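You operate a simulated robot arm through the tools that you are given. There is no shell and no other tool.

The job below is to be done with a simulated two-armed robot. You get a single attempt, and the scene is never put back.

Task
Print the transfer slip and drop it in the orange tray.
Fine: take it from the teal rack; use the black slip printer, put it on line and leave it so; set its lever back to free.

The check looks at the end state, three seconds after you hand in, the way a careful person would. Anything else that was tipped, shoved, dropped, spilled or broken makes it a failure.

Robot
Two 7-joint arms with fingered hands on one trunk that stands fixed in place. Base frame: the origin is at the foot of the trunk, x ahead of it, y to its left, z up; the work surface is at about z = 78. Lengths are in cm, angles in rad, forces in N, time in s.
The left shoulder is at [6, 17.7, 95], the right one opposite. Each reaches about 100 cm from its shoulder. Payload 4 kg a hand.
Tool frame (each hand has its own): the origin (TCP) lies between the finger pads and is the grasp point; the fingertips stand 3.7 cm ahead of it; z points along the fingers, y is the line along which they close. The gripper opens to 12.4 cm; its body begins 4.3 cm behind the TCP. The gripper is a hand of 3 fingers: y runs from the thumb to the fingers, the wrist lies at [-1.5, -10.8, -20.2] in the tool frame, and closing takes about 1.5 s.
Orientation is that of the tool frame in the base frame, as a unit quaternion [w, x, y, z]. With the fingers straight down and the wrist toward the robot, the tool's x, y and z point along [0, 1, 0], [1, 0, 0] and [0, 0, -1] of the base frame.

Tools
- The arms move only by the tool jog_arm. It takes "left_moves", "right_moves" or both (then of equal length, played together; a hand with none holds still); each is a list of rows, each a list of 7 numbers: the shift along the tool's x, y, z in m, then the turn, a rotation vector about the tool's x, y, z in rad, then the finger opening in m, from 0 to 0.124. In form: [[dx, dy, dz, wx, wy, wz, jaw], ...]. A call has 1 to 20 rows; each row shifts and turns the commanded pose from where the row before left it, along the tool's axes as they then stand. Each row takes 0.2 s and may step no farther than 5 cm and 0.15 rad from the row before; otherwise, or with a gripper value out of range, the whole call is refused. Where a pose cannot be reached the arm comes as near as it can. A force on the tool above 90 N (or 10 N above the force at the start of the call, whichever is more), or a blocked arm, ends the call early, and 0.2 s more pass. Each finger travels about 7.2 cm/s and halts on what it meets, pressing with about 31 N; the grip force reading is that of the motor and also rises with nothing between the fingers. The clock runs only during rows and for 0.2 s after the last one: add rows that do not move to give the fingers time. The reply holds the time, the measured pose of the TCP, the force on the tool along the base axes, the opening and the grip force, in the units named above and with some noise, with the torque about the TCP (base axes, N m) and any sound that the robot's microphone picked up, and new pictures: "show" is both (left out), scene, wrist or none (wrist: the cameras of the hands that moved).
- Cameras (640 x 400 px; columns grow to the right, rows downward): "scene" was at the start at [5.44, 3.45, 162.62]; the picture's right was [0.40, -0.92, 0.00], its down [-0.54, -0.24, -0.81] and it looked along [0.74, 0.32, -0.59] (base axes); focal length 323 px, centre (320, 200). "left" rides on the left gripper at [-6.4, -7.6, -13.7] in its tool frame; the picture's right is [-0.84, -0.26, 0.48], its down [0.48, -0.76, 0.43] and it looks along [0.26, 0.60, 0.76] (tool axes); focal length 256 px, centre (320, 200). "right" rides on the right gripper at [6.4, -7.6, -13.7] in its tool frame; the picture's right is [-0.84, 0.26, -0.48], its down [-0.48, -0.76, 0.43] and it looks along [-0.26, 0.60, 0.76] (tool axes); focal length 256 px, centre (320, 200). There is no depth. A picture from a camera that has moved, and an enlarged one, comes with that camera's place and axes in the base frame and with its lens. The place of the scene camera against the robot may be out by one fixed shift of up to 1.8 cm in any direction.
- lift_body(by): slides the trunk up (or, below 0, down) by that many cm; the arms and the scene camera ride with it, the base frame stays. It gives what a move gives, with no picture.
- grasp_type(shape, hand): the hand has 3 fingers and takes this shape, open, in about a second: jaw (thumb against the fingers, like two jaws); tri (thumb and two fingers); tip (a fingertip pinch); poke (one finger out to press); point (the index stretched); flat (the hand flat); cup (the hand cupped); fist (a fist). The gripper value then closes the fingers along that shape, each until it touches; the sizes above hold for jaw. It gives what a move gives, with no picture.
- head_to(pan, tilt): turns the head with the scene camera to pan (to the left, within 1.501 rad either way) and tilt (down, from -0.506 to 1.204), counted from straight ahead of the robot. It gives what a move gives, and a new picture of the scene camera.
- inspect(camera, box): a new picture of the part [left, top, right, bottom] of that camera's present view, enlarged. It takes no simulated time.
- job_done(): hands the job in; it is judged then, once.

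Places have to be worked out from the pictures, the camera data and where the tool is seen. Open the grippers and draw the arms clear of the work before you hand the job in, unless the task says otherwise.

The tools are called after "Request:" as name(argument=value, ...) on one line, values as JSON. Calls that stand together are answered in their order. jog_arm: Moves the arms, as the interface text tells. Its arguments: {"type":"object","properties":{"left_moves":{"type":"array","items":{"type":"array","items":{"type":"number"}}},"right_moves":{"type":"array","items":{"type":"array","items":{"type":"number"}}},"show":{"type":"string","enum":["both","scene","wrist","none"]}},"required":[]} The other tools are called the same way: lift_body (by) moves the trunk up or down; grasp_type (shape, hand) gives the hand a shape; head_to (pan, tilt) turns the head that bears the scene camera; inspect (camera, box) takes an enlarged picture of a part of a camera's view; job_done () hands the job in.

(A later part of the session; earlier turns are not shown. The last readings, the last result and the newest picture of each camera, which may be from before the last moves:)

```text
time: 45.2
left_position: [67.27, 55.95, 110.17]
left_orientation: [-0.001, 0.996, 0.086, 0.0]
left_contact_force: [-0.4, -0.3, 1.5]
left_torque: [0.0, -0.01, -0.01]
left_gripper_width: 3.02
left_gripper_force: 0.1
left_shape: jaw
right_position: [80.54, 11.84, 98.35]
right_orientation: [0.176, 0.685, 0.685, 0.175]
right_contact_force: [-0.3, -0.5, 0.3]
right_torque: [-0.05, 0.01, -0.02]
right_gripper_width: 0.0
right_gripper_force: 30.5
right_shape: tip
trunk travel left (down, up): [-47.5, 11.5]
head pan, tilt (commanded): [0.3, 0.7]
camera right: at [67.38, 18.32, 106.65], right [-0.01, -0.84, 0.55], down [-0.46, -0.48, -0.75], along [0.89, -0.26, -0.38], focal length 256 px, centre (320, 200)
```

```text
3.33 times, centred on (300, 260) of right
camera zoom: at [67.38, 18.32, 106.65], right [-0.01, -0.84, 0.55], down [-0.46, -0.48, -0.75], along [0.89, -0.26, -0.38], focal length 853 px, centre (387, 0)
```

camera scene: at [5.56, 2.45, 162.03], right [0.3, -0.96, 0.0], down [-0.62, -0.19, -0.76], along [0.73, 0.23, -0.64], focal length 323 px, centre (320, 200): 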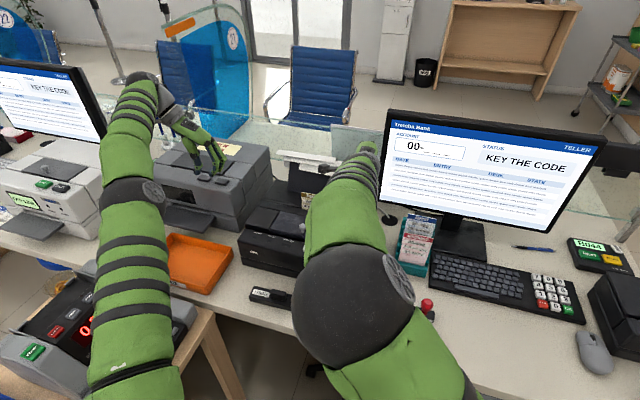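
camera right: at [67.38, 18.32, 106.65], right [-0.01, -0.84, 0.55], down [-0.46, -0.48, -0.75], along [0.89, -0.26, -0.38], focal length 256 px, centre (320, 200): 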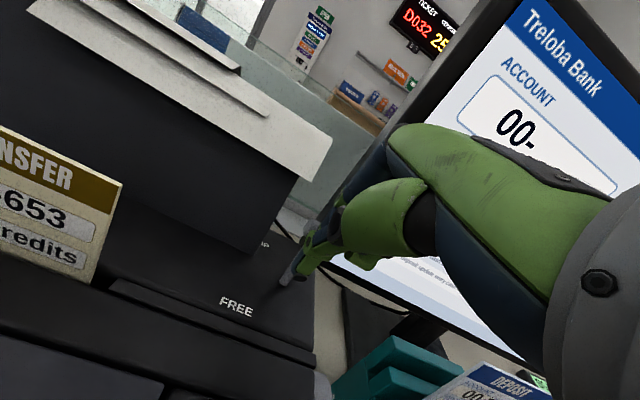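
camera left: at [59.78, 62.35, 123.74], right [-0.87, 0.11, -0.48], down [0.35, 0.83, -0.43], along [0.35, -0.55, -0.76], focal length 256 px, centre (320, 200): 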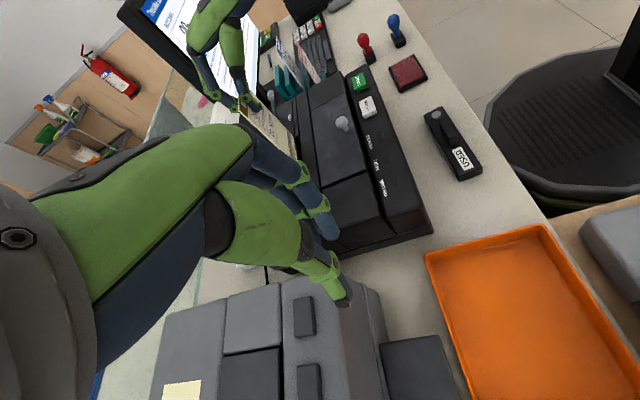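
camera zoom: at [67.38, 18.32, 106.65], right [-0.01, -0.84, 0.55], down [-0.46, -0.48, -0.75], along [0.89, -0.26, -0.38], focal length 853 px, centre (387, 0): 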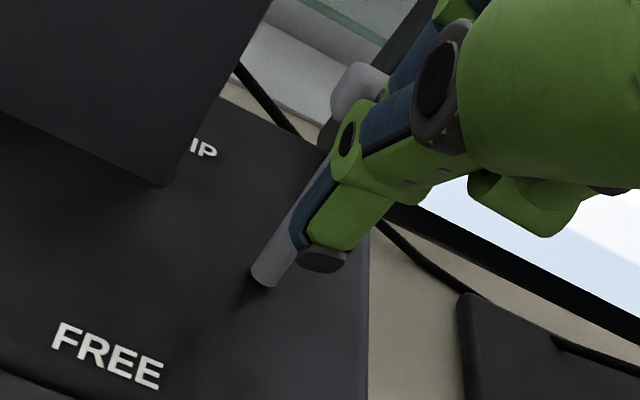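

The lever head is moving with the finger toward GRIP. I push 2.5 cm further.

Request:
jog_arm(right_moves=[[0, 0.0088, 0.0048, 0, 0, 0, 0.0], [0, 0.0088, 0.0048, 0, 0, 0, 0.0], [0, 0.0044, 0.0024, 0, 0, 0, 0.0], [0, 0, 0, 0, 0, 0, 0.0]], show="wrist")

Request:
inspect(camera="left", box=[220, 40, 340, 130])

Request:
inspect(camera="right", box=[220, 200, 380, 320])

```text
time: 46.2
left_position: [67.16, 55.96, 110.23]
left_orientation: [0.0, 0.996, 0.086, 0.002]
left_contact_force: [-0.9, 0.4, -0.5]
left_torque: [-0.03, -0.03, -0.01]
left_gripper_width: 3.02
left_gripper_force: 0.1
left_shape: jaw
right_position: [82.78, 11.85, 98.5]
right_orientation: [0.176, 0.684, 0.685, 0.177]
right_contact_force: [-15.6, -3.7, 4.4]
right_torque: [-0.1, 0.27, 0.01]
right_gripper_width: 0.02
right_gripper_force: 30.7
right_shape: tip
trunk travel left (down, up): [-47.5, 11.5]
head pan, tilt (commanded): [0.3, 0.7]
camera right: at [69.7, 18.34, 106.71], right [-0.01, -0.84, 0.55], down [-0.46, -0.48, -0.75], along [0.89, -0.26, -0.38], focal length 256 px, centre (320, 200)
```

right: 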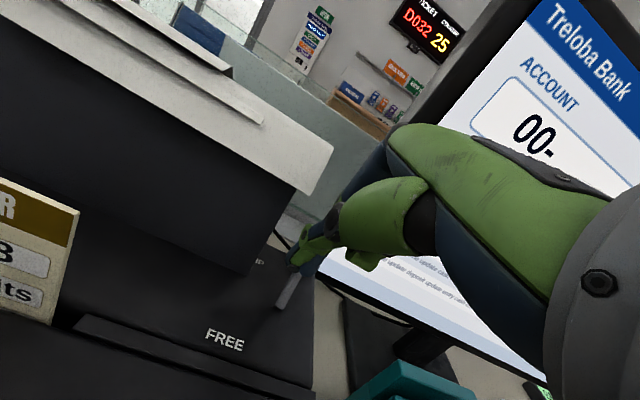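

```text
4.44 times, centred on (280, 85) of left
camera zoom: at [59.63, 62.28, 123.85], right [-0.87, 0.11, -0.48], down [0.35, 0.83, -0.43], along [0.35, -0.55, -0.76], focal length 1138 px, centre (498, 711)
```

zoom: 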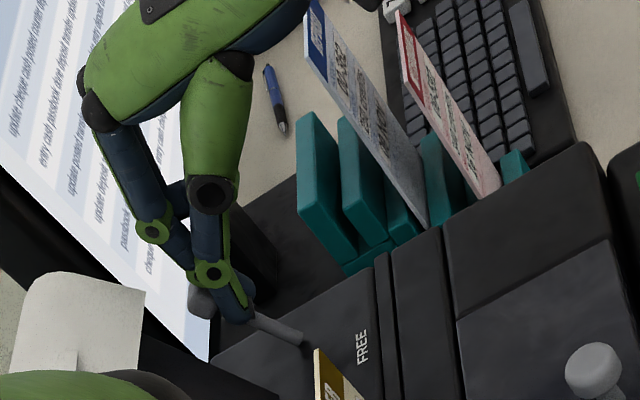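

```text
3.33 times, centred on (300, 260) of right
camera zoom: at [69.7, 18.34, 106.71], right [-0.01, -0.84, 0.55], down [-0.46, -0.48, -0.75], along [0.89, -0.26, -0.38], focal length 853 px, centre (387, 0)
```

zoom: 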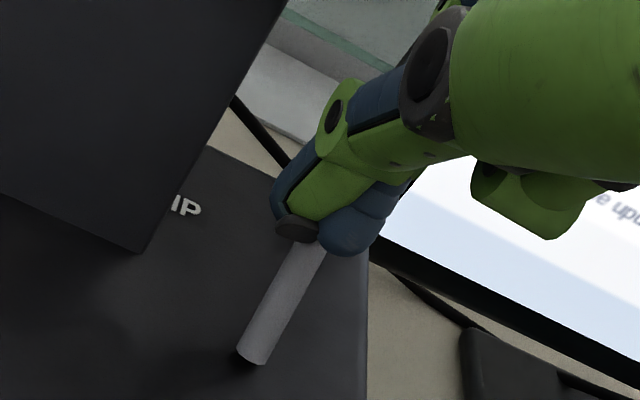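

The force rose to 16 N: the lever is at its rear stop. I back off 4 cm and lift to see whether it stays at GRIP.

Request:
jog_arm(right_moves=[[0, -0.0132, -0.0072, 0, 0, 0, 0.0], [0, -0.022, -0.012, 0, 0, 0, 0.0], [0, 0.0096, -0.0175, 0, 0, 0, 0.0], [0, 0.0144, -0.0263, 0, 0, 0, 0.0], [0, 0.0144, -0.0263, 0, 0, 0, 0.0], [0, 0, 0, 0, 0, 0, 0.0]], show="wrist")

Request:
inspect(camera="left", box=[200, 40, 380, 180])

Request:
inspect(camera="right", box=[140, 180, 360, 340])

```text
time: 47.6
left_position: [67.5, 55.99, 110.09]
left_orientation: [0.0, 0.996, 0.086, 0.001]
left_contact_force: [-1.2, -1.2, 0.5]
left_torque: [0.01, 0.0, 0.03]
left_gripper_width: 3.04
left_gripper_force: 0.0
left_shape: jaw
right_position: [78.99, 11.75, 106.26]
right_orientation: [0.176, 0.685, 0.685, 0.175]
right_contact_force: [0.7, 0.3, -0.4]
right_torque: [0.01, -0.02, 0.04]
right_gripper_width: 0.01
right_gripper_force: 31.3
right_shape: tip
trunk travel left (down, up): [-47.5, 11.5]
head pan, tilt (commanded): [0.3, 0.7]
camera right: at [65.83, 18.23, 114.61], right [-0.01, -0.84, 0.55], down [-0.46, -0.48, -0.75], along [0.89, -0.26, -0.38], focal length 256 px, centre (320, 200)
```

right: 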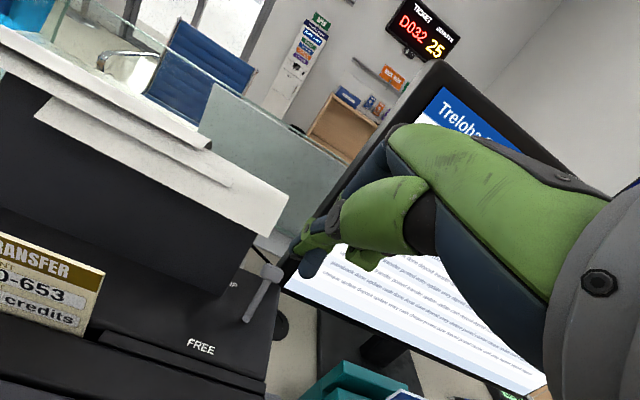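

```text
2.86 times, centred on (290, 110) of left
camera zoom: at [59.78, 62.34, 123.74], right [-0.87, 0.11, -0.48], down [0.35, 0.83, -0.43], along [0.35, -0.55, -0.76], focal length 731 px, centre (406, 457)
```

zoom: 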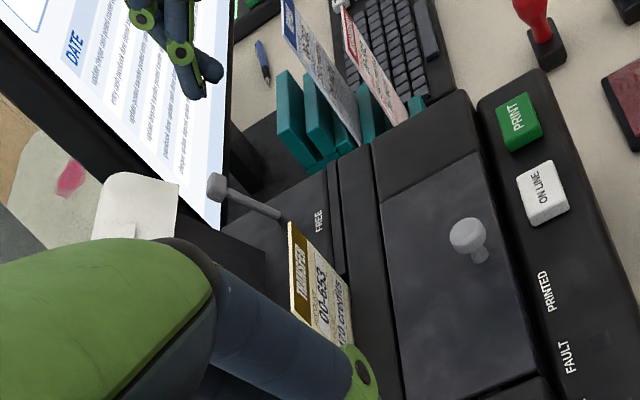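

```text
2.50 times, centred on (250, 260) of right
camera zoom: at [65.83, 18.23, 114.61], right [-0.01, -0.84, 0.55], down [-0.46, -0.48, -0.75], along [0.89, -0.26, -0.38], focal length 640 px, centre (495, 50)
```

zoom: 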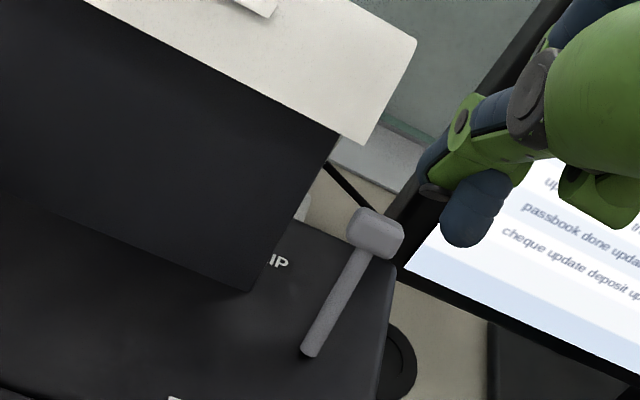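

The lever stays leaning at GRIP and the slip is undisturbed. Now I level the hand, reset the pinch, and go above the ON LINE button at about (62.8, 23.1, 91).

Request:
jog_arm(right_moves=[[0, 0, -0.015, 0.125, 0, 0, 0.02], [0, 0, -0.015, 0.125, 0, 0, 0.03], [0, 0, -0.01, 0.125, 0, 0, 0.03], [0, 0, -0.01, 0.125, 0, 0, 0.03], [0.028, -0.035, 0, 0, 0, 0, 0.0], [0.028, -0.035, 0, 0, 0, 0, 0.0], [0.028, -0.035, 0, 0, 0, 0, 0.0], [0.027, -0.025, 0.02, 0, 0, 0, 0.0], [0, 0, 0.02, 0, 0, 0, 0.0], [0, 0, 0, 0, 0, 0, 0.0]], show="both")

Request:
inspect(camera="right", box=[200, 180, 400, 340])

Request:
inspect(camera="left", box=[260, 20, 460, 180])

```text
time: 49.8
left_position: [67.28, 56.02, 110.19]
left_orientation: [0.0, 0.996, 0.086, 0.0]
left_contact_force: [-0.5, 0.6, 0.3]
left_torque: [0.0, -0.02, -0.01]
left_gripper_width: 3.02
left_gripper_force: 0.0
left_shape: jaw
right_position: [64.41, 23.07, 106.84]
right_orientation: [0.0, 0.707, 0.707, 0.001]
right_contact_force: [-0.5, 0.0, -0.5]
right_torque: [-0.01, -0.02, 0.01]
right_gripper_width: 0.01
right_gripper_force: 30.7
right_shape: tip
trunk travel left (down, up): [-47.5, 11.5]
head pan, tilt (commanded): [0.3, 0.7]
camera scene: at [5.54, 2.48, 162.03], right [0.3, -0.96, 0.0], down [-0.62, -0.19, -0.76], along [0.73, 0.23, -0.64], focal length 323 px, centre (320, 200)
camera right: at [56.9, 29.57, 120.56], right [0.26, -0.84, 0.48], down [-0.76, -0.48, -0.44], along [0.6, -0.26, -0.76], focal length 256 px, centre (320, 200)
```

scene: 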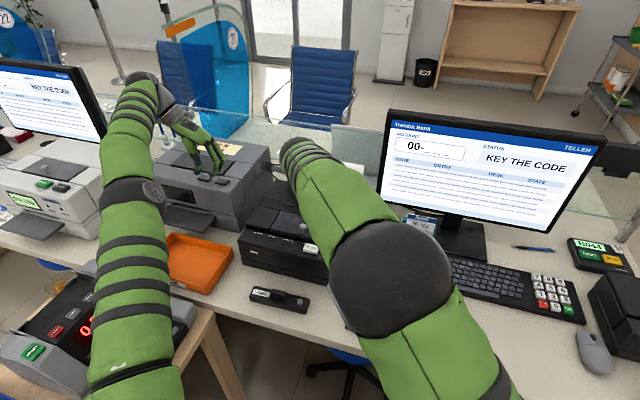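
right: 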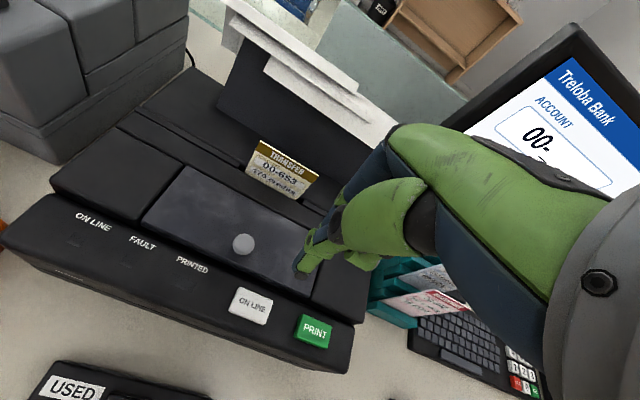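

```text
2.50 times, centred on (300, 260) of right
camera zoom: at [56.9, 29.57, 120.56], right [0.26, -0.84, 0.48], down [-0.76, -0.48, -0.44], along [0.6, -0.26, -0.76], focal length 640 px, centre (370, 50)
```

zoom: 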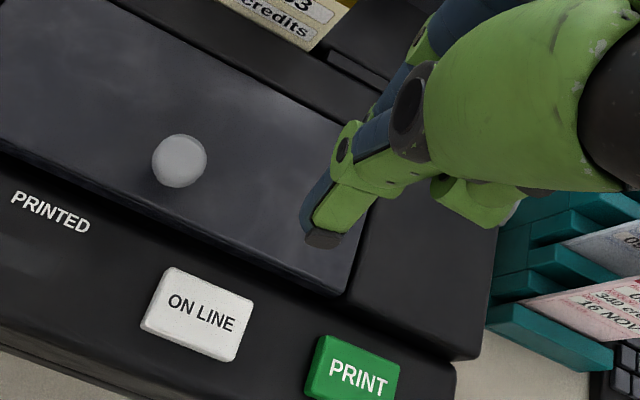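

```text
2.50 times, centred on (360, 100) of left
camera zoom: at [59.76, 62.33, 123.76], right [-0.87, 0.11, -0.48], down [0.35, 0.83, -0.43], along [0.35, -0.55, -0.76], focal length 640 px, centre (220, 450)
```

zoom: 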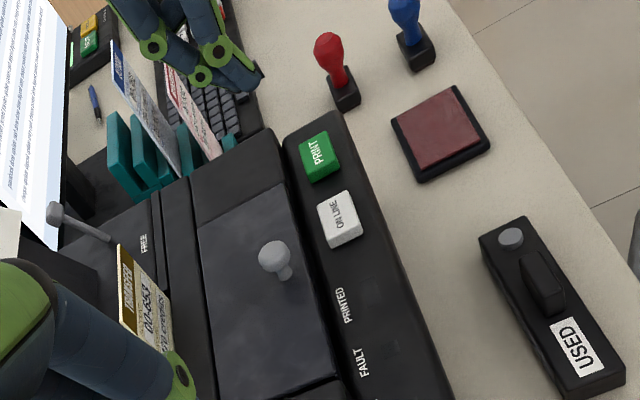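

Tip sits at (63.6, 23.2, 103); ON LINE centre is about (62.7, 23.4, 92). I move over it and descend to tip z≈94.3, then view.

Request:
jog_arm(right_moves=[[0.002, -0.009, 0.03, 0, 0, 0, 0.0], [0, 0, 0.03, 0, 0, 0, 0.0], [0, 0, 0.027, 0, 0, 0, 0.0], [0, 0, 0, 0, 0, 0, 0.0]], show="none")

Request:
inspect(camera="right", box=[200, 180, 400, 340])

Request:
inspect(camera="left", box=[320, 50, 440, 150])

```text
time: 50.8
left_position: [67.41, 56.11, 110.06]
left_orientation: [0.0, 0.996, 0.085, 0.0]
left_contact_force: [-0.3, 0.6, -0.4]
left_torque: [0.02, 0.01, -0.01]
left_gripper_width: 3.03
left_gripper_force: 0.1
left_shape: jaw
right_position: [63.59, 23.02, 98.07]
right_orientation: [0.001, 0.708, 0.707, 0.001]
right_contact_force: [0.3, -0.1, 0.6]
right_torque: [0.0, 0.0, 0.02]
right_gripper_width: 0.0
right_gripper_force: 31.1
right_shape: tip
trunk travel left (down, up): [-47.5, 11.5]
head pan, tilt (commanded): [0.3, 0.7]
```

```text
2.50 times, centred on (300, 260) of right
camera zoom: at [56.02, 29.57, 111.8], right [0.26, -0.84, 0.48], down [-0.76, -0.48, -0.44], along [0.6, -0.26, -0.76], focal length 640 px, centre (370, 50)
```

zoom: 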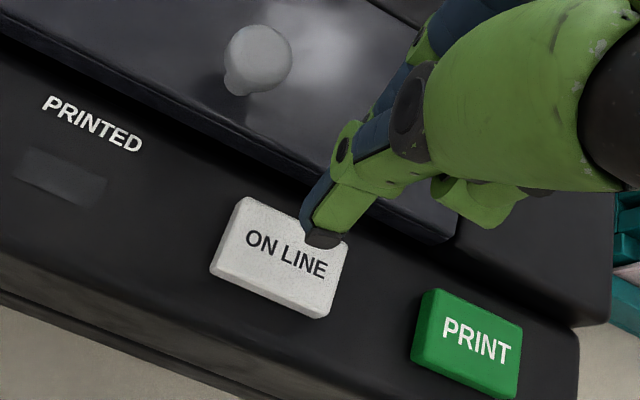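

```text
4.00 times, centred on (380, 100) of left
camera zoom: at [59.77, 62.32, 123.77], right [-0.87, 0.11, -0.48], down [0.35, 0.83, -0.43], along [0.35, -0.55, -0.76], focal length 1024 px, centre (80, 600)
```

zoom: 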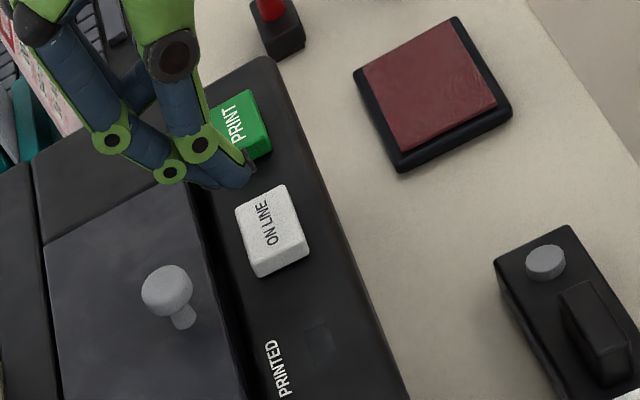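

The tip is nearly over the button; I shift 6 mm toward +y and lower 1.5 cm, then probe in small steps.

Request:
jog_arm(right_moves=[[0.006, 0, 0, 0, 0, 0, 0.0], [0, 0, 0.01, 0, 0, 0, 0.0], [0, 0, 0.005, 0, 0, 0, 0.0], [0, 0, 0.003, 0, 0, 0, 0.0]], show="none")

Request:
inspect(camera="right", box=[140, 180, 400, 380])

Request:
inspect(camera="left", box=[320, 50, 440, 150])

```text
time: 51.8
left_position: [67.34, 55.98, 110.17]
left_orientation: [-0.001, 0.996, 0.085, 0.0]
left_contact_force: [0.3, 0.7, -0.3]
left_torque: [-0.01, 0.01, 0.01]
left_gripper_width: 3.01
left_gripper_force: 0.1
left_shape: jaw
right_position: [63.59, 23.7, 96.35]
right_orientation: [0.0, 0.707, 0.707, 0.001]
right_contact_force: [1.2, 0.2, 0.0]
right_torque: [-0.03, 0.03, -0.01]
right_gripper_width: 0.0
right_gripper_force: 31.1
right_shape: tip
trunk travel left (down, up): [-47.5, 11.5]
head pan, tilt (commanded): [0.3, 0.7]
```

```text
2.00 times, centred on (270, 280) of right
camera zoom: at [56.01, 30.21, 110.1], right [0.26, -0.84, 0.48], down [-0.76, -0.48, -0.44], along [0.6, -0.26, -0.76], focal length 512 px, centre (420, 40)
```

zoom: 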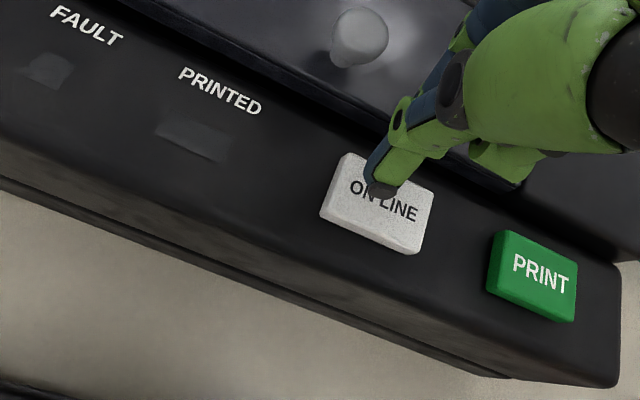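

```text
4.00 times, centred on (380, 100) of left
camera zoom: at [59.77, 62.33, 123.76], right [-0.87, 0.11, -0.48], down [0.35, 0.83, -0.43], along [0.35, -0.55, -0.76], focal length 1024 px, centre (80, 600)
```

zoom: 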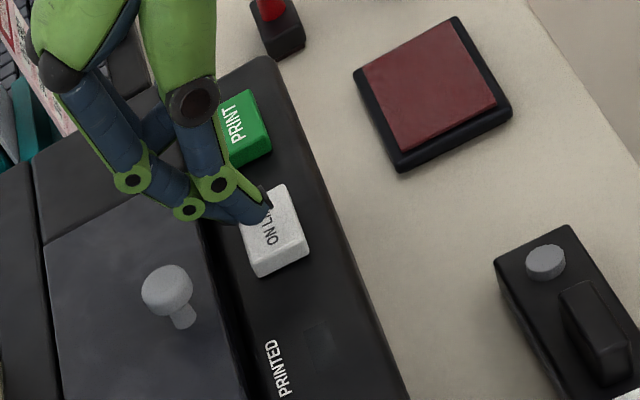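

The tip is right above the button with no contact yet. I lower 3 mm at a time and read the force and sound.

Request:
jog_arm(right_moves=[[0, 0, 0.003, 0, 0, 0, 0.0], [0, 0, 0.003, 0, 0, 0, 0.0]], show="none")

```text
time: 52.4
left_position: [67.36, 56.06, 110.17]
left_orientation: [0.0, 0.996, 0.086, 0.0]
left_contact_force: [-0.3, -0.3, 0.0]
left_torque: [-0.04, 0.02, 0.01]
left_gripper_width: 3.04
left_gripper_force: 0.0
left_shape: jaw
right_position: [63.56, 23.85, 95.87]
right_orientation: [0.0, 0.707, 0.707, 0.0]
right_contact_force: [0.6, -0.2, 0.3]
right_torque: [-0.02, 0.03, -0.03]
right_gripper_width: 0.01
right_gripper_force: 30.6
right_shape: tip
trunk travel left (down, up): [-47.5, 11.5]
head pan, tilt (commanded): [0.3, 0.7]
```

No contact yet; I go on down by 3 mm steps.

Request:
jog_arm(right_moves=[[0, 0, 0.003, 0, 0, 0, 0.0], [0, 0, 0.003, 0, 0, 0, 0.0]], show="none")

Request:
inspect(camera="right", box=[140, 180, 400, 380])

```text
time: 53.0
left_position: [67.3, 55.99, 110.14]
left_orientation: [0.001, 0.996, 0.086, -0.001]
left_contact_force: [0.8, 0.7, 0.2]
left_torque: [-0.01, 0.02, 0.0]
left_gripper_width: 3.01
left_gripper_force: 0.1
left_shape: jaw
right_position: [63.48, 23.74, 95.24]
right_orientation: [0.0, 0.707, 0.707, 0.001]
right_contact_force: [0.5, 0.1, -0.4]
right_torque: [0.02, 0.0, -0.02]
right_gripper_width: 0.02
right_gripper_force: 31.2
right_shape: tip
trunk travel left (down, up): [-47.5, 11.5]
head pan, tilt (commanded): [0.3, 0.7]
```

```text
2.00 times, centred on (270, 280) of right
camera zoom: at [55.94, 30.21, 108.88], right [0.26, -0.84, 0.48], down [-0.76, -0.48, -0.44], along [0.6, -0.26, -0.76], focal length 512 px, centre (420, 40)
```

zoom: 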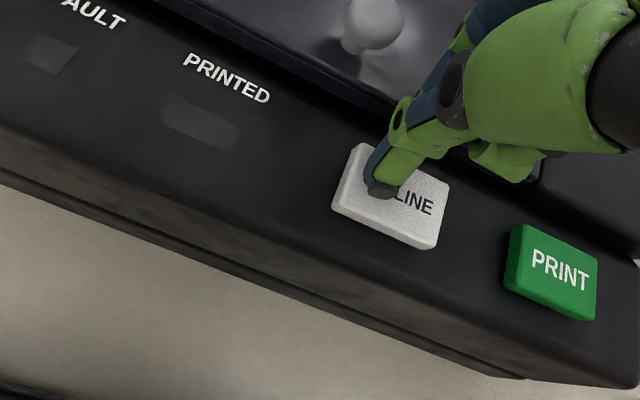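

Close to the surface, over the left half of the button. I shift 4 mm to -y and continue down 6 mm.

Request:
jog_arm(right_moves=[[-0.004, 0, 0.002, 0, 0, 0, 0.0], [0, 0, 0.002, 0, 0, 0, 0.0], [0, 0, 0.002, 0, 0, 0, 0.0]], show="none")

Request:
inspect(camera="right", box=[140, 180, 400, 380])

```text
time: 53.8
left_position: [67.35, 56.06, 110.19]
left_orientation: [0.001, 0.996, 0.086, 0.0]
left_contact_force: [-0.1, -0.3, 0.3]
left_torque: [0.0, 0.04, 0.0]
left_gripper_width: 3.03
left_gripper_force: 0.0
left_shape: jaw
right_position: [63.51, 23.28, 94.75]
right_orientation: [0.0, 0.707, 0.707, 0.0]
right_contact_force: [0.5, 0.6, 1.3]
right_torque: [0.04, -0.03, -0.01]
right_gripper_width: 0.02
right_gripper_force: 30.4
right_shape: tip
trunk travel left (down, up): [-47.5, 11.5]
head pan, tilt (commanded): [0.3, 0.7]
heard: click
```

```text
2.00 times, centred on (270, 280) of right
camera zoom: at [55.98, 29.79, 108.39], right [0.26, -0.84, 0.48], down [-0.76, -0.48, -0.44], along [0.6, -0.26, -0.76], focal length 512 px, centre (420, 40)
```

zoom: 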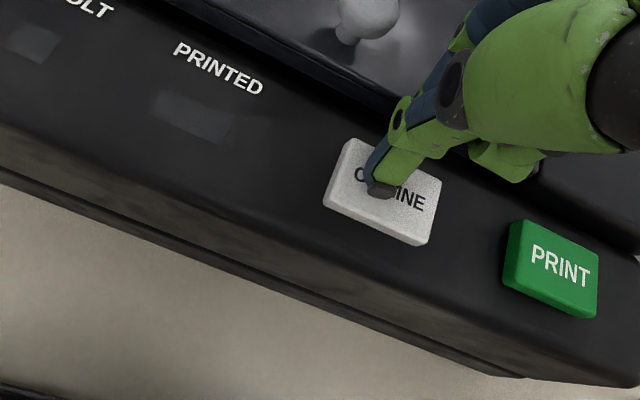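

A click was heard. I raise the hand 4 cm and look at the lamps.

Request:
jog_arm(right_moves=[[0, 0, -0.02, 0, 0, 0, 0.0], [0, 0, -0.03, 0, 0, 0, 0.0], [0, 0, 0, 0, 0, 0, 0.0]], show="both")

Request:
inspect(camera="left", box=[320, 80, 460, 240])

Request:
inspect(camera="right", box=[20, 160, 340, 380])

```text
time: 54.6
left_position: [67.34, 55.96, 110.1]
left_orientation: [-0.001, 0.996, 0.085, 0.001]
left_contact_force: [0.2, 1.1, -0.1]
left_torque: [0.01, -0.01, 0.0]
left_gripper_width: 3.03
left_gripper_force: 0.0
left_shape: jaw
right_position: [63.42, 23.49, 99.6]
right_orientation: [0.001, 0.707, 0.707, 0.0]
right_contact_force: [-0.3, 0.2, -0.3]
right_torque: [0.01, 0.02, 0.03]
right_gripper_width: 0.0
right_gripper_force: 30.9
right_shape: tip
trunk travel left (down, up): [-47.5, 11.5]
head pan, tilt (commanded): [0.3, 0.7]
camera scene: at [5.56, 2.49, 162.02], right [0.3, -0.96, 0.0], down [-0.62, -0.19, -0.76], along [0.73, 0.23, -0.64], focal length 323 px, centre (320, 200)
camera right: at [55.8, 29.85, 113.28], right [0.26, -0.84, 0.48], down [-0.76, -0.48, -0.44], along [0.6, -0.26, -0.76], focal length 256 px, centre (320, 200)
```

scene: 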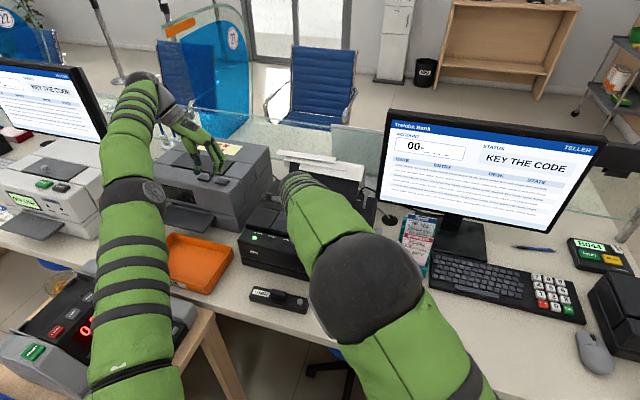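
right: 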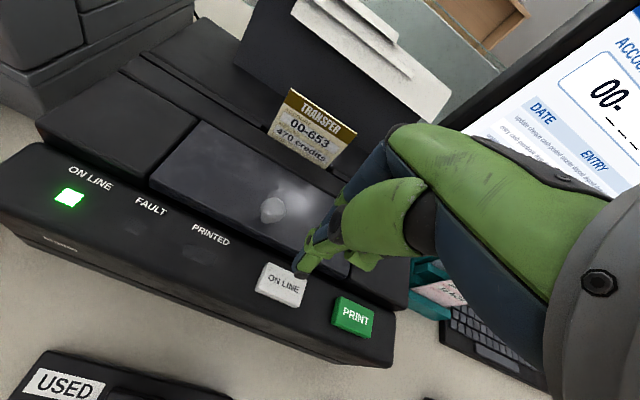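

```text
2.50 times, centred on (390, 160) of left
camera zoom: at [59.78, 62.34, 123.74], right [-0.87, 0.11, -0.48], down [0.35, 0.83, -0.43], along [0.35, -0.55, -0.76], focal length 640 px, centre (145, 300)
```

zoom: 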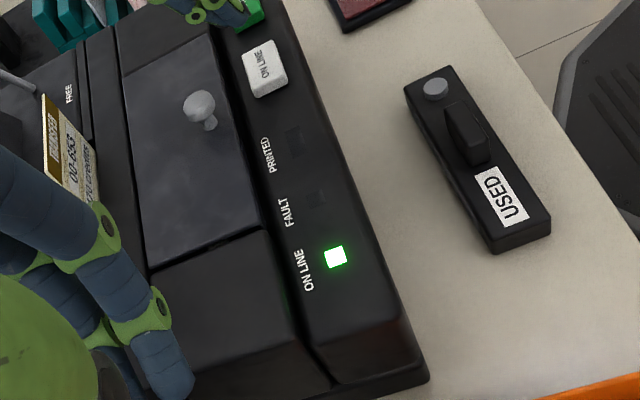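

```text
1.82 times, centred on (180, 270) of right
camera zoom: at [55.8, 29.85, 113.28], right [0.26, -0.84, 0.48], down [-0.76, -0.48, -0.44], along [0.6, -0.26, -0.76], focal length 465 px, centre (574, 73)
```

zoom: 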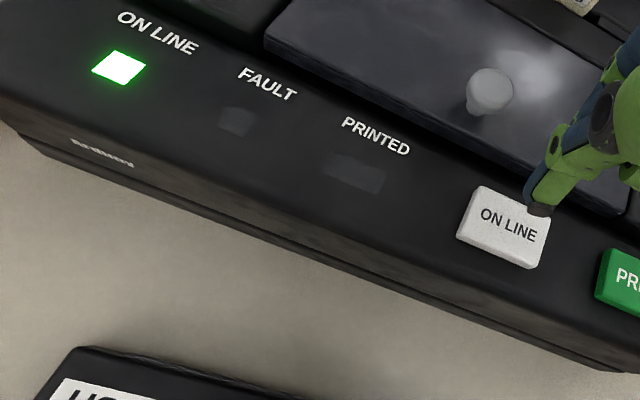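

The ON LINE lamp is lit green. Now the terminal wants the code, so I move the right hand up and over to the keypad on the right (653, then OK).

Request:
jog_arm(right_moves=[[0, 0, -0.045, 0, 0, 0, 0.0], [0, 0, -0.045, 0, 0, 0, 0.0], [-0.03, 0, -0.03, 0, 0, 0, 0.0], [-0.048, 0, 0, 0, 0, 0, 0.0], [-0.048, 0, 0, 0, 0, 0, 0.0], [-0.048, 0.01, 0, 0, 0, 0, 0.0], [-0.048, 0.01, 0, 0, 0, 0, 0.0], [-0.048, 0.01, 0, 0, 0, 0, 0.0], [-0.048, 0.01, 0, 0, 0, 0, 0.0], [-0.048, 0.01, 0, 0, 0, 0, 0.0], [-0.048, 0.01, 0, 0, 0, 0, 0.0], [-0.048, 0.01, 0, 0, 0, 0, 0.0], [-0.048, 0.01, 0, 0, 0, 0, 0.0], [-0.048, 0.01, 0, 0, 0, 0, 0.0], [-0.048, 0.01, 0, 0, 0, 0, 0.0], [-0.048, 0.01, 0, 0, 0, 0, 0.0], [-0.03, 0.01, 0.01, 0, 0, 0, 0.0], [0, 0, 0, 0, 0, 0, 0.0]], show="both")

Request:
head_to(pan=-0.3, tilt=0.75)

```text
time: 58.4
left_position: [67.4, 55.92, 110.15]
left_orientation: [0.001, 0.996, 0.085, 0.001]
left_contact_force: [-0.2, 0.3, -0.1]
left_torque: [0.0, -0.02, 0.01]
left_gripper_width: 3.0
left_gripper_force: 0.0
left_shape: jaw
right_position: [75.6, -44.82, 110.62]
right_orientation: [0.001, 0.707, 0.707, 0.001]
right_contact_force: [0.2, 0.5, 0.0]
right_torque: [-0.01, 0.01, 0.01]
right_gripper_width: 0.0
right_gripper_force: 31.3
right_shape: tip
trunk travel left (down, up): [-47.5, 11.5]
head pan, tilt (commanded): [0.3, 0.7]
camera scene: at [5.53, 2.49, 162.03], right [0.3, -0.96, 0.0], down [-0.62, -0.19, -0.76], along [0.73, 0.23, -0.64], focal length 323 px, centre (320, 200)
camera right: at [67.95, -38.4, 124.35], right [0.26, -0.84, 0.48], down [-0.76, -0.48, -0.44], along [0.6, -0.26, -0.76], focal length 256 px, centre (320, 200)
```

scene: 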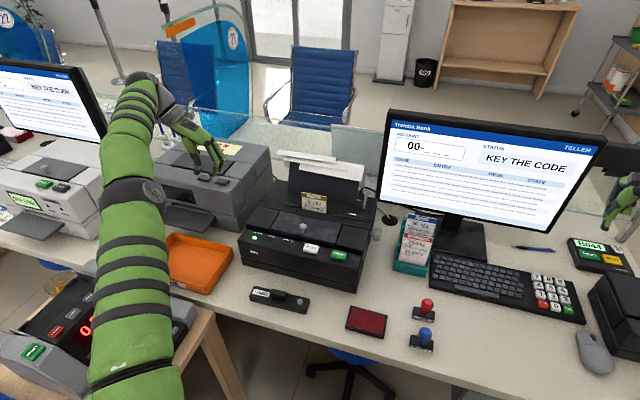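
right: 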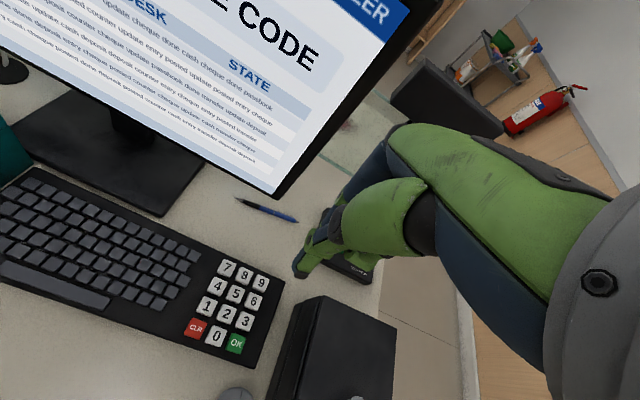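

```text
time: 59.4
left_position: [67.32, 56.0, 110.29]
left_orientation: [0.0, 0.996, 0.085, 0.0]
left_contact_force: [0.0, -0.1, -0.1]
left_torque: [-0.01, -0.03, -0.03]
left_gripper_width: 3.02
left_gripper_force: 0.1
left_shape: jaw
right_position: [75.48, -44.88, 110.61]
right_orientation: [0.0, 0.707, 0.708, 0.001]
right_contact_force: [-0.5, -0.2, 0.7]
right_torque: [0.01, 0.01, -0.01]
right_gripper_width: 0.0
right_gripper_force: 30.4
right_shape: tip
trunk travel left (down, up): [-47.5, 11.5]
head pan, tilt (commanded): [-0.3, 0.75]
camera scene: at [5.36, -2.49, 161.6], right [-0.29, -0.96, 0.0], down [-0.65, 0.2, -0.73], along [0.7, -0.22, -0.68], focal length 323 px, centre (320, 200)
```

scene: 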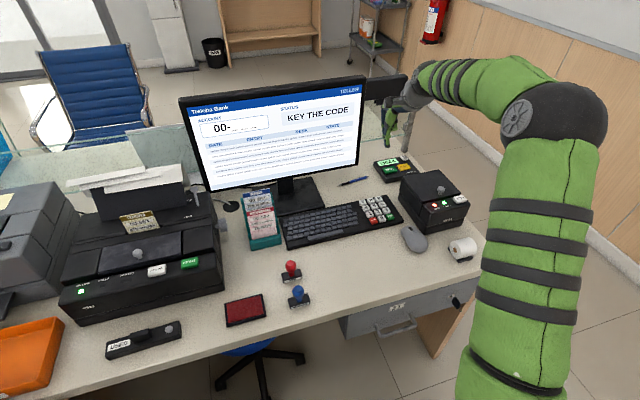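

The keypad is fully visible from the right wrist. I zoom on it to measure the keys.

Request:
inspect(camera="right", box=[160, 230, 320, 370])

Request:
inspect(camera="scene", box=[340, 160, 460, 260])

```text
2.86 times, centred on (240, 300) of right
camera zoom: at [67.96, -38.38, 124.33], right [0.26, -0.84, 0.48], down [-0.76, -0.48, -0.44], along [0.6, -0.26, -0.76], focal length 731 px, centre (549, -86)
```

zoom: 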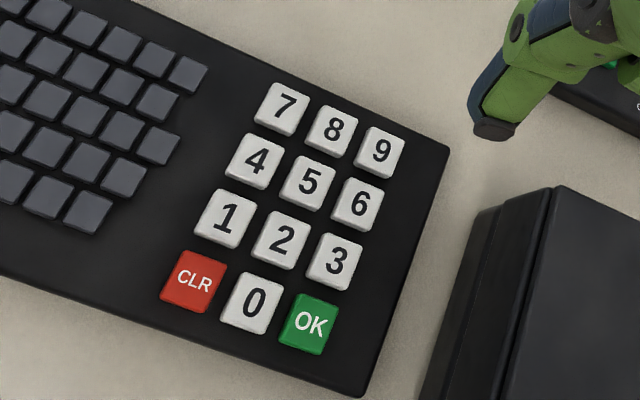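

```text
4.00 times, centred on (400, 210) of scene
camera zoom: at [5.36, -2.49, 161.6], right [-0.29, -0.96, 0.0], down [-0.65, 0.2, -0.73], along [0.7, -0.22, -0.68], focal length 1293 px, centre (0, 160)
```

zoom: 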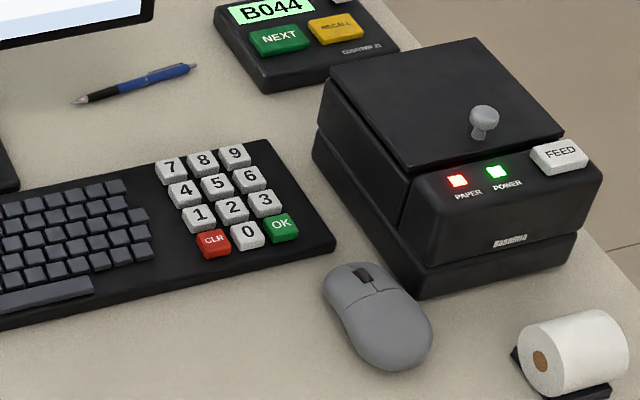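

Keys are about 3 cm apart: 6 ≈ (77.5, -47.8), 5 ≈ (77.5, -44.8), 3 ≈ (74.3, -47.8), OK ≈ (71.4, -47.9), tops near z 81. I go above key 6 with the tip at about z 84.5 and check.

Request:
jog_arm(right_moves=[[-0.0062, 0.006, 0.04, 0, 0, 0, 0.0], [-0.0062, 0.006, 0.045, 0, 0, 0, 0.0], [-0.0062, 0.006, 0.045, 0, 0, 0, 0.0], [-0.0062, 0.006, 0.045, 0, 0, 0, 0.0], [-0.0062, 0.006, 0.045, 0, 0, 0, 0.0], [0, 0, 0, 0, 0, 0, 0.0]], show="wrist")

Request:
inspect(camera="right", box=[180, 200, 380, 360])

Request:
inspect(camera="scene", box=[340, 150, 460, 250])

```text
time: 60.8
left_position: [67.38, 56.05, 110.21]
left_orientation: [0.0, 0.996, 0.085, 0.001]
left_contact_force: [-0.2, 0.3, 1.0]
left_torque: [0.04, 0.0, 0.0]
left_gripper_width: 3.03
left_gripper_force: 0.0
left_shape: jaw
right_position: [78.39, -48.14, 88.6]
right_orientation: [0.0, 0.707, 0.708, 0.001]
right_contact_force: [0.5, 0.5, -0.4]
right_torque: [0.0, -0.05, 0.06]
right_gripper_width: 0.01
right_gripper_force: 31.1
right_shape: tip
trunk travel left (down, up): [-47.5, 11.5]
head pan, tilt (commanded): [-0.3, 0.75]
camera right: at [70.82, -41.66, 102.24], right [0.26, -0.84, 0.48], down [-0.76, -0.48, -0.44], along [0.6, -0.26, -0.76], focal length 256 px, centre (320, 200)
```

right: 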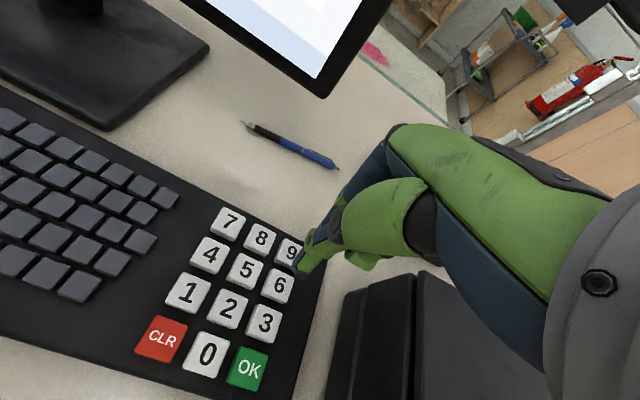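

```text
2.50 times, centred on (280, 280) of right
camera zoom: at [70.82, -41.66, 102.24], right [0.26, -0.84, 0.48], down [-0.76, -0.48, -0.44], along [0.6, -0.26, -0.76], focal length 640 px, centre (420, 0)
```

zoom: 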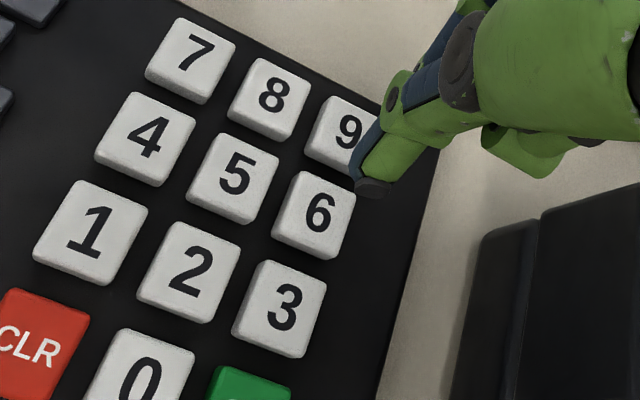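

```text
4.00 times, centred on (400, 200) of scene
camera zoom: at [5.34, -2.48, 161.6], right [-0.3, -0.96, 0.0], down [-0.65, 0.2, -0.73], along [0.7, -0.22, -0.68], focal length 1293 px, centre (0, 200)
```

zoom: 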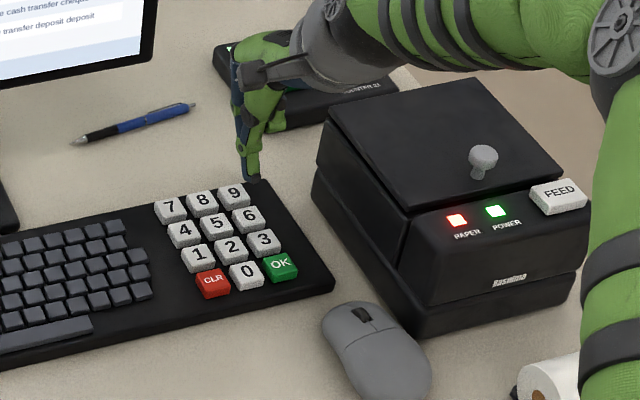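

The tip is exactly over key 6 (77.6, -48.0), key top z≈80.3. I lower 3.8 cm and then probe by 2 mm steps.

Request:
jog_arm(right_moves=[[0, 0, 0.02, 0, 0, 0, 0.0], [0, 0, 0.015, 0, 0, 0, 0.0], [0, 0, 0.004, 0, 0, 0, 0.0], [0, 0, 0.002, 0, 0, 0, 0.0]], show="none")

Request:
inspect(camera="right", box=[180, 200, 380, 360])

```text
time: 61.8
left_position: [67.29, 55.9, 110.15]
left_orientation: [0.0, 0.996, 0.085, 0.0]
left_contact_force: [-0.1, 0.4, -0.3]
left_torque: [0.0, -0.03, 0.01]
left_gripper_width: 3.01
left_gripper_force: 0.0
left_shape: jaw
right_position: [78.54, -48.05, 84.69]
right_orientation: [0.001, 0.707, 0.707, 0.0]
right_contact_force: [0.2, 0.8, 1.0]
right_torque: [0.0, -0.02, 0.02]
right_gripper_width: 0.0
right_gripper_force: 31.0
right_shape: tip
trunk travel left (down, up): [-47.5, 11.5]
head pan, tilt (commanded): [-0.3, 0.75]
```

```text
2.50 times, centred on (280, 280) of right
camera zoom: at [70.98, -41.61, 98.25], right [0.26, -0.84, 0.48], down [-0.76, -0.48, -0.44], along [0.6, -0.26, -0.76], focal length 640 px, centre (420, 0)
```

zoom: 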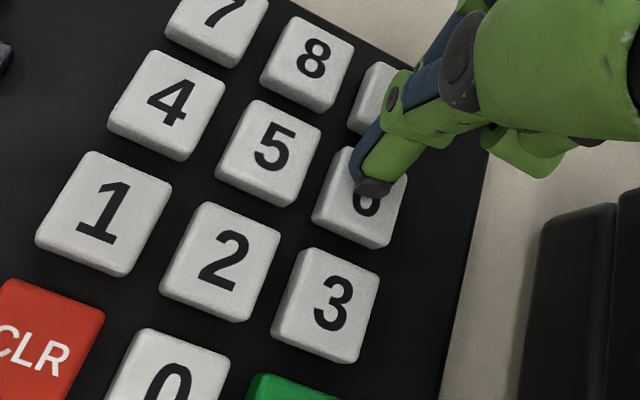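

Just above the key, well within it. I shift 3 mm back and press down in 2 mm steps.

Request:
jog_arm(right_moves=[[0, -0.003, 0.002, 0, 0, 0, 0.0], [0, 0, 0.002, 0, 0, 0, 0.0], [0, 0, 0.002, 0, 0, 0, 0.0]], show="none")

```text
time: 62.6
left_position: [67.21, 56.1, 110.14]
left_orientation: [0.0, 0.996, 0.085, 0.0]
left_contact_force: [0.0, -0.2, 0.2]
left_torque: [0.0, 0.01, -0.01]
left_gripper_width: 3.07
left_gripper_force: 0.0
left_shape: jaw
right_position: [78.26, -48.05, 84.15]
right_orientation: [0.001, 0.706, 0.708, 0.001]
right_contact_force: [4.1, 0.8, 7.7]
right_torque: [0.05, -0.16, 0.03]
right_gripper_width: 0.0
right_gripper_force: 31.4
right_shape: tip
trunk travel left (down, up): [-47.5, 11.5]
head pan, tilt (commanded): [-0.3, 0.75]
heard: click
```

A click at 7.7 N. I raise 2 cm and check the screen.

Request:
jog_arm(right_moves=[[0, 0, -0.02, 0, 0, 0, 0.0]], show="none")

Request:
inspect(camera="scene", box=[180, 70, 380, 200])

Request:
inspect(camera="right", box=[180, 200, 380, 360])

```text
time: 63.0
left_position: [67.43, 56.02, 110.06]
left_orientation: [0.001, 0.996, 0.086, 0.0]
left_contact_force: [-0.1, -0.1, -0.2]
left_torque: [-0.01, 0.01, 0.0]
left_gripper_width: 2.99
left_gripper_force: 0.0
left_shape: jaw
right_position: [78.15, -48.11, 85.78]
right_orientation: [0.0, 0.707, 0.707, 0.0]
right_contact_force: [0.0, 0.3, 0.2]
right_torque: [0.0, -0.03, 0.04]
right_gripper_width: 0.0
right_gripper_force: 30.6
right_shape: tip
trunk travel left (down, up): [-47.5, 11.5]
head pan, tilt (commanded): [-0.3, 0.75]
```

```text
3.08 times, centred on (280, 135) of scene
camera zoom: at [5.31, -2.47, 161.59], right [-0.3, -0.96, 0.0], down [-0.65, 0.2, -0.73], along [0.7, -0.22, -0.68], focal length 995 px, centre (443, 400)
```

zoom: 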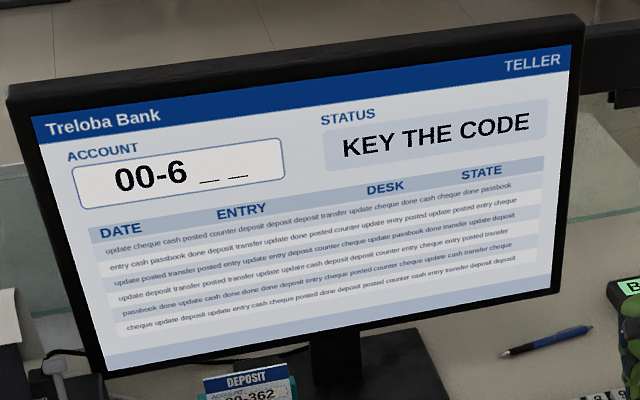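

```text
2.50 times, centred on (280, 280) of right
camera zoom: at [70.62, -41.66, 99.5], right [0.26, -0.84, 0.48], down [-0.76, -0.48, -0.43], along [0.6, -0.26, -0.76], focal length 640 px, centre (420, 0)
```

zoom: 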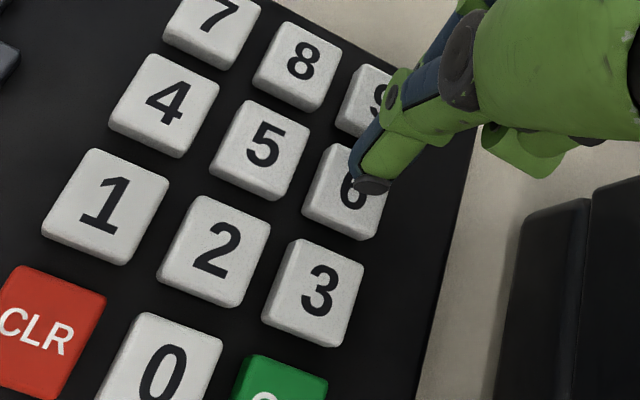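

The display shows 00-6. I move 3.1 cm in +y to key 5 and press the same way.

Request:
jog_arm(right_moves=[[0.0155, 0, 0, 0, 0, 0, 0.0], [0.0155, 0, 0, 0, 0, 0, 0.0], [0, 0, 0.01, 0, 0, 0, 0.0], [0, 0, 0.004, 0, 0, 0, 0.0], [0, 0, 0.002, 0, 0, 0, 0.0], [0, 0, 0.002, 0, 0, 0, 0.0]], show="none")

Request:
inspect(camera="right", box=[180, 200, 380, 360])

```text
time: 64.4
left_position: [67.3, 56.02, 110.18]
left_orientation: [0.0, 0.996, 0.086, 0.0]
left_contact_force: [-0.3, -0.5, 0.7]
left_torque: [-0.02, -0.01, 0.02]
left_gripper_width: 3.02
left_gripper_force: 0.1
left_shape: jaw
right_position: [78.37, -45.02, 84.25]
right_orientation: [0.001, 0.707, 0.707, 0.0]
right_contact_force: [1.2, 0.6, 2.9]
right_torque: [0.04, -0.04, -0.02]
right_gripper_width: 0.0
right_gripper_force: 30.7
right_shape: tip
trunk travel left (down, up): [-47.5, 11.5]
head pan, tilt (commanded): [-0.3, 0.75]
heard: click
```

```text
2.50 times, centred on (280, 280) of right
camera zoom: at [70.73, -38.5, 97.88], right [0.26, -0.84, 0.48], down [-0.76, -0.48, -0.44], along [0.6, -0.26, -0.76], focal length 640 px, centre (420, 0)
```

zoom: 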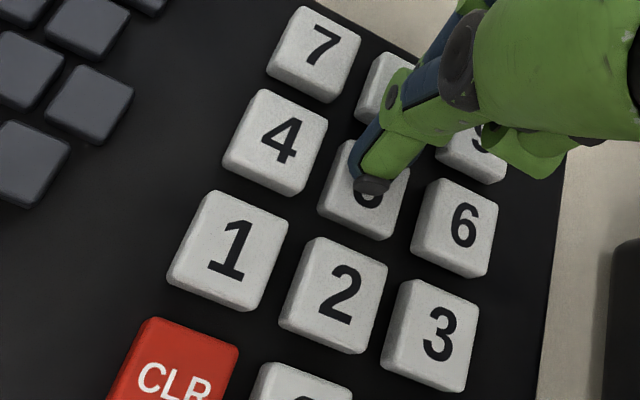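

A click on 5. I raise 2 cm, verify the screen, then head to key 3.

Request:
jog_arm(right_moves=[[0, 0, -0.018, 0, 0, 0, 0.0], [-0.0155, -0.016, 0, 0, 0, 0, 0.0], [-0.0155, -0.016, 0, 0, 0, 0, 0.0], [0, 0, 0, 0, 0, 0, 0.0]], show="none")

Request:
inspect(camera="scene", box=[180, 70, 380, 200])

Request:
inspect(camera="right", box=[180, 200, 380, 360])

```text
time: 65.4
left_position: [67.21, 56.04, 110.16]
left_orientation: [-0.001, 0.996, 0.085, -0.001]
left_contact_force: [0.2, -0.1, 0.7]
left_torque: [-0.01, -0.01, -0.01]
left_gripper_width: 3.03
left_gripper_force: 0.1
left_shape: jaw
right_position: [75.07, -48.19, 85.92]
right_orientation: [0.0, 0.707, 0.707, 0.001]
right_contact_force: [0.4, -0.4, 0.4]
right_torque: [0.0, 0.01, -0.02]
right_gripper_width: 0.01
right_gripper_force: 31.3
right_shape: tip
trunk travel left (down, up): [-47.5, 11.5]
head pan, tilt (commanded): [-0.3, 0.75]
```

```text
3.08 times, centred on (280, 135) of scene
camera zoom: at [5.37, -2.49, 161.6], right [-0.3, -0.96, 0.0], down [-0.65, 0.2, -0.73], along [0.7, -0.22, -0.68], focal length 995 px, centre (443, 400)
```

zoom: 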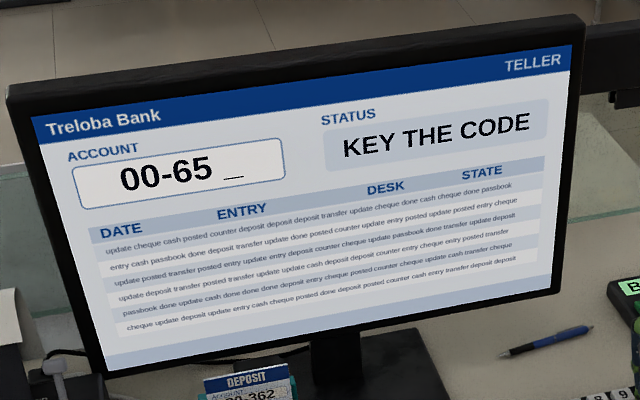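

```text
2.50 times, centred on (280, 280) of right
camera zoom: at [67.35, -41.67, 99.58], right [0.26, -0.84, 0.48], down [-0.76, -0.48, -0.44], along [0.6, -0.25, -0.76], focal length 640 px, centre (420, 0)
```

zoom: 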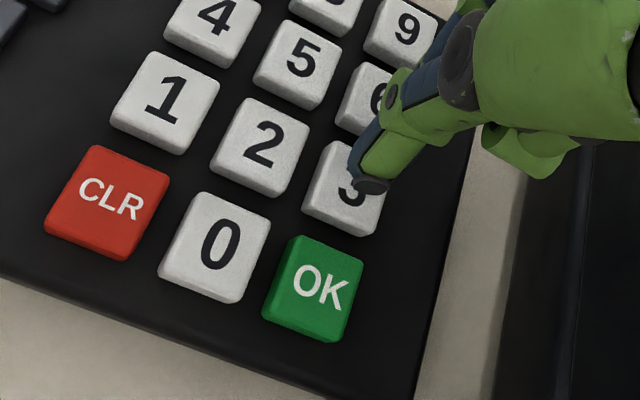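

The screen reads 00-65 and the tip is over key 3. I press it.

Request:
jog_arm(right_moves=[[0, 0, 0.01, 0, 0, 0, 0.0], [0, 0, 0.004, 0, 0, 0, 0.0], [0, 0, 0.002, 0, 0, 0, 0.0], [0, 0, 0.002, 0, 0, 0, 0.0]], show="none")

Request:
inspect(camera="scene", box=[180, 70, 380, 200])

```text
time: 66.4
left_position: [67.33, 55.98, 110.13]
left_orientation: [0.0, 0.996, 0.085, 0.0]
left_contact_force: [-0.8, -0.1, 0.0]
left_torque: [0.05, -0.04, 0.0]
left_gripper_width: 3.02
left_gripper_force: 0.1
left_shape: jaw
right_position: [75.02, -48.32, 84.18]
right_orientation: [0.001, 0.707, 0.707, 0.001]
right_contact_force: [-0.4, -0.1, 2.9]
right_torque: [-0.03, 0.06, -0.01]
right_gripper_width: 0.01
right_gripper_force: 31.0
right_shape: tip
trunk travel left (down, up): [-47.5, 11.5]
head pan, tilt (commanded): [-0.3, 0.75]
heard: click
```

```text
3.08 times, centred on (280, 135) of scene
camera zoom: at [5.32, -2.49, 161.61], right [-0.3, -0.96, 0.0], down [-0.65, 0.2, -0.73], along [0.7, -0.22, -0.68], focal length 995 px, centre (443, 400)
```

zoom: 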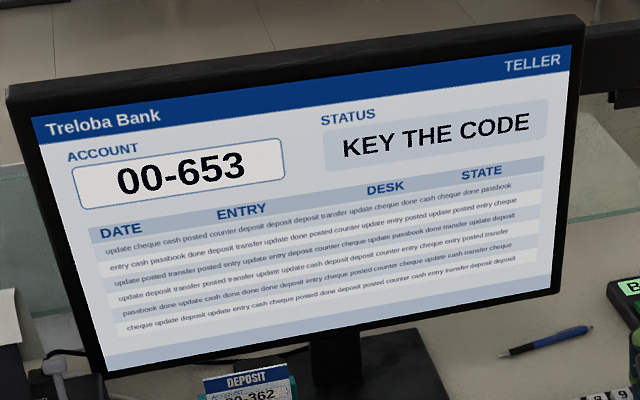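

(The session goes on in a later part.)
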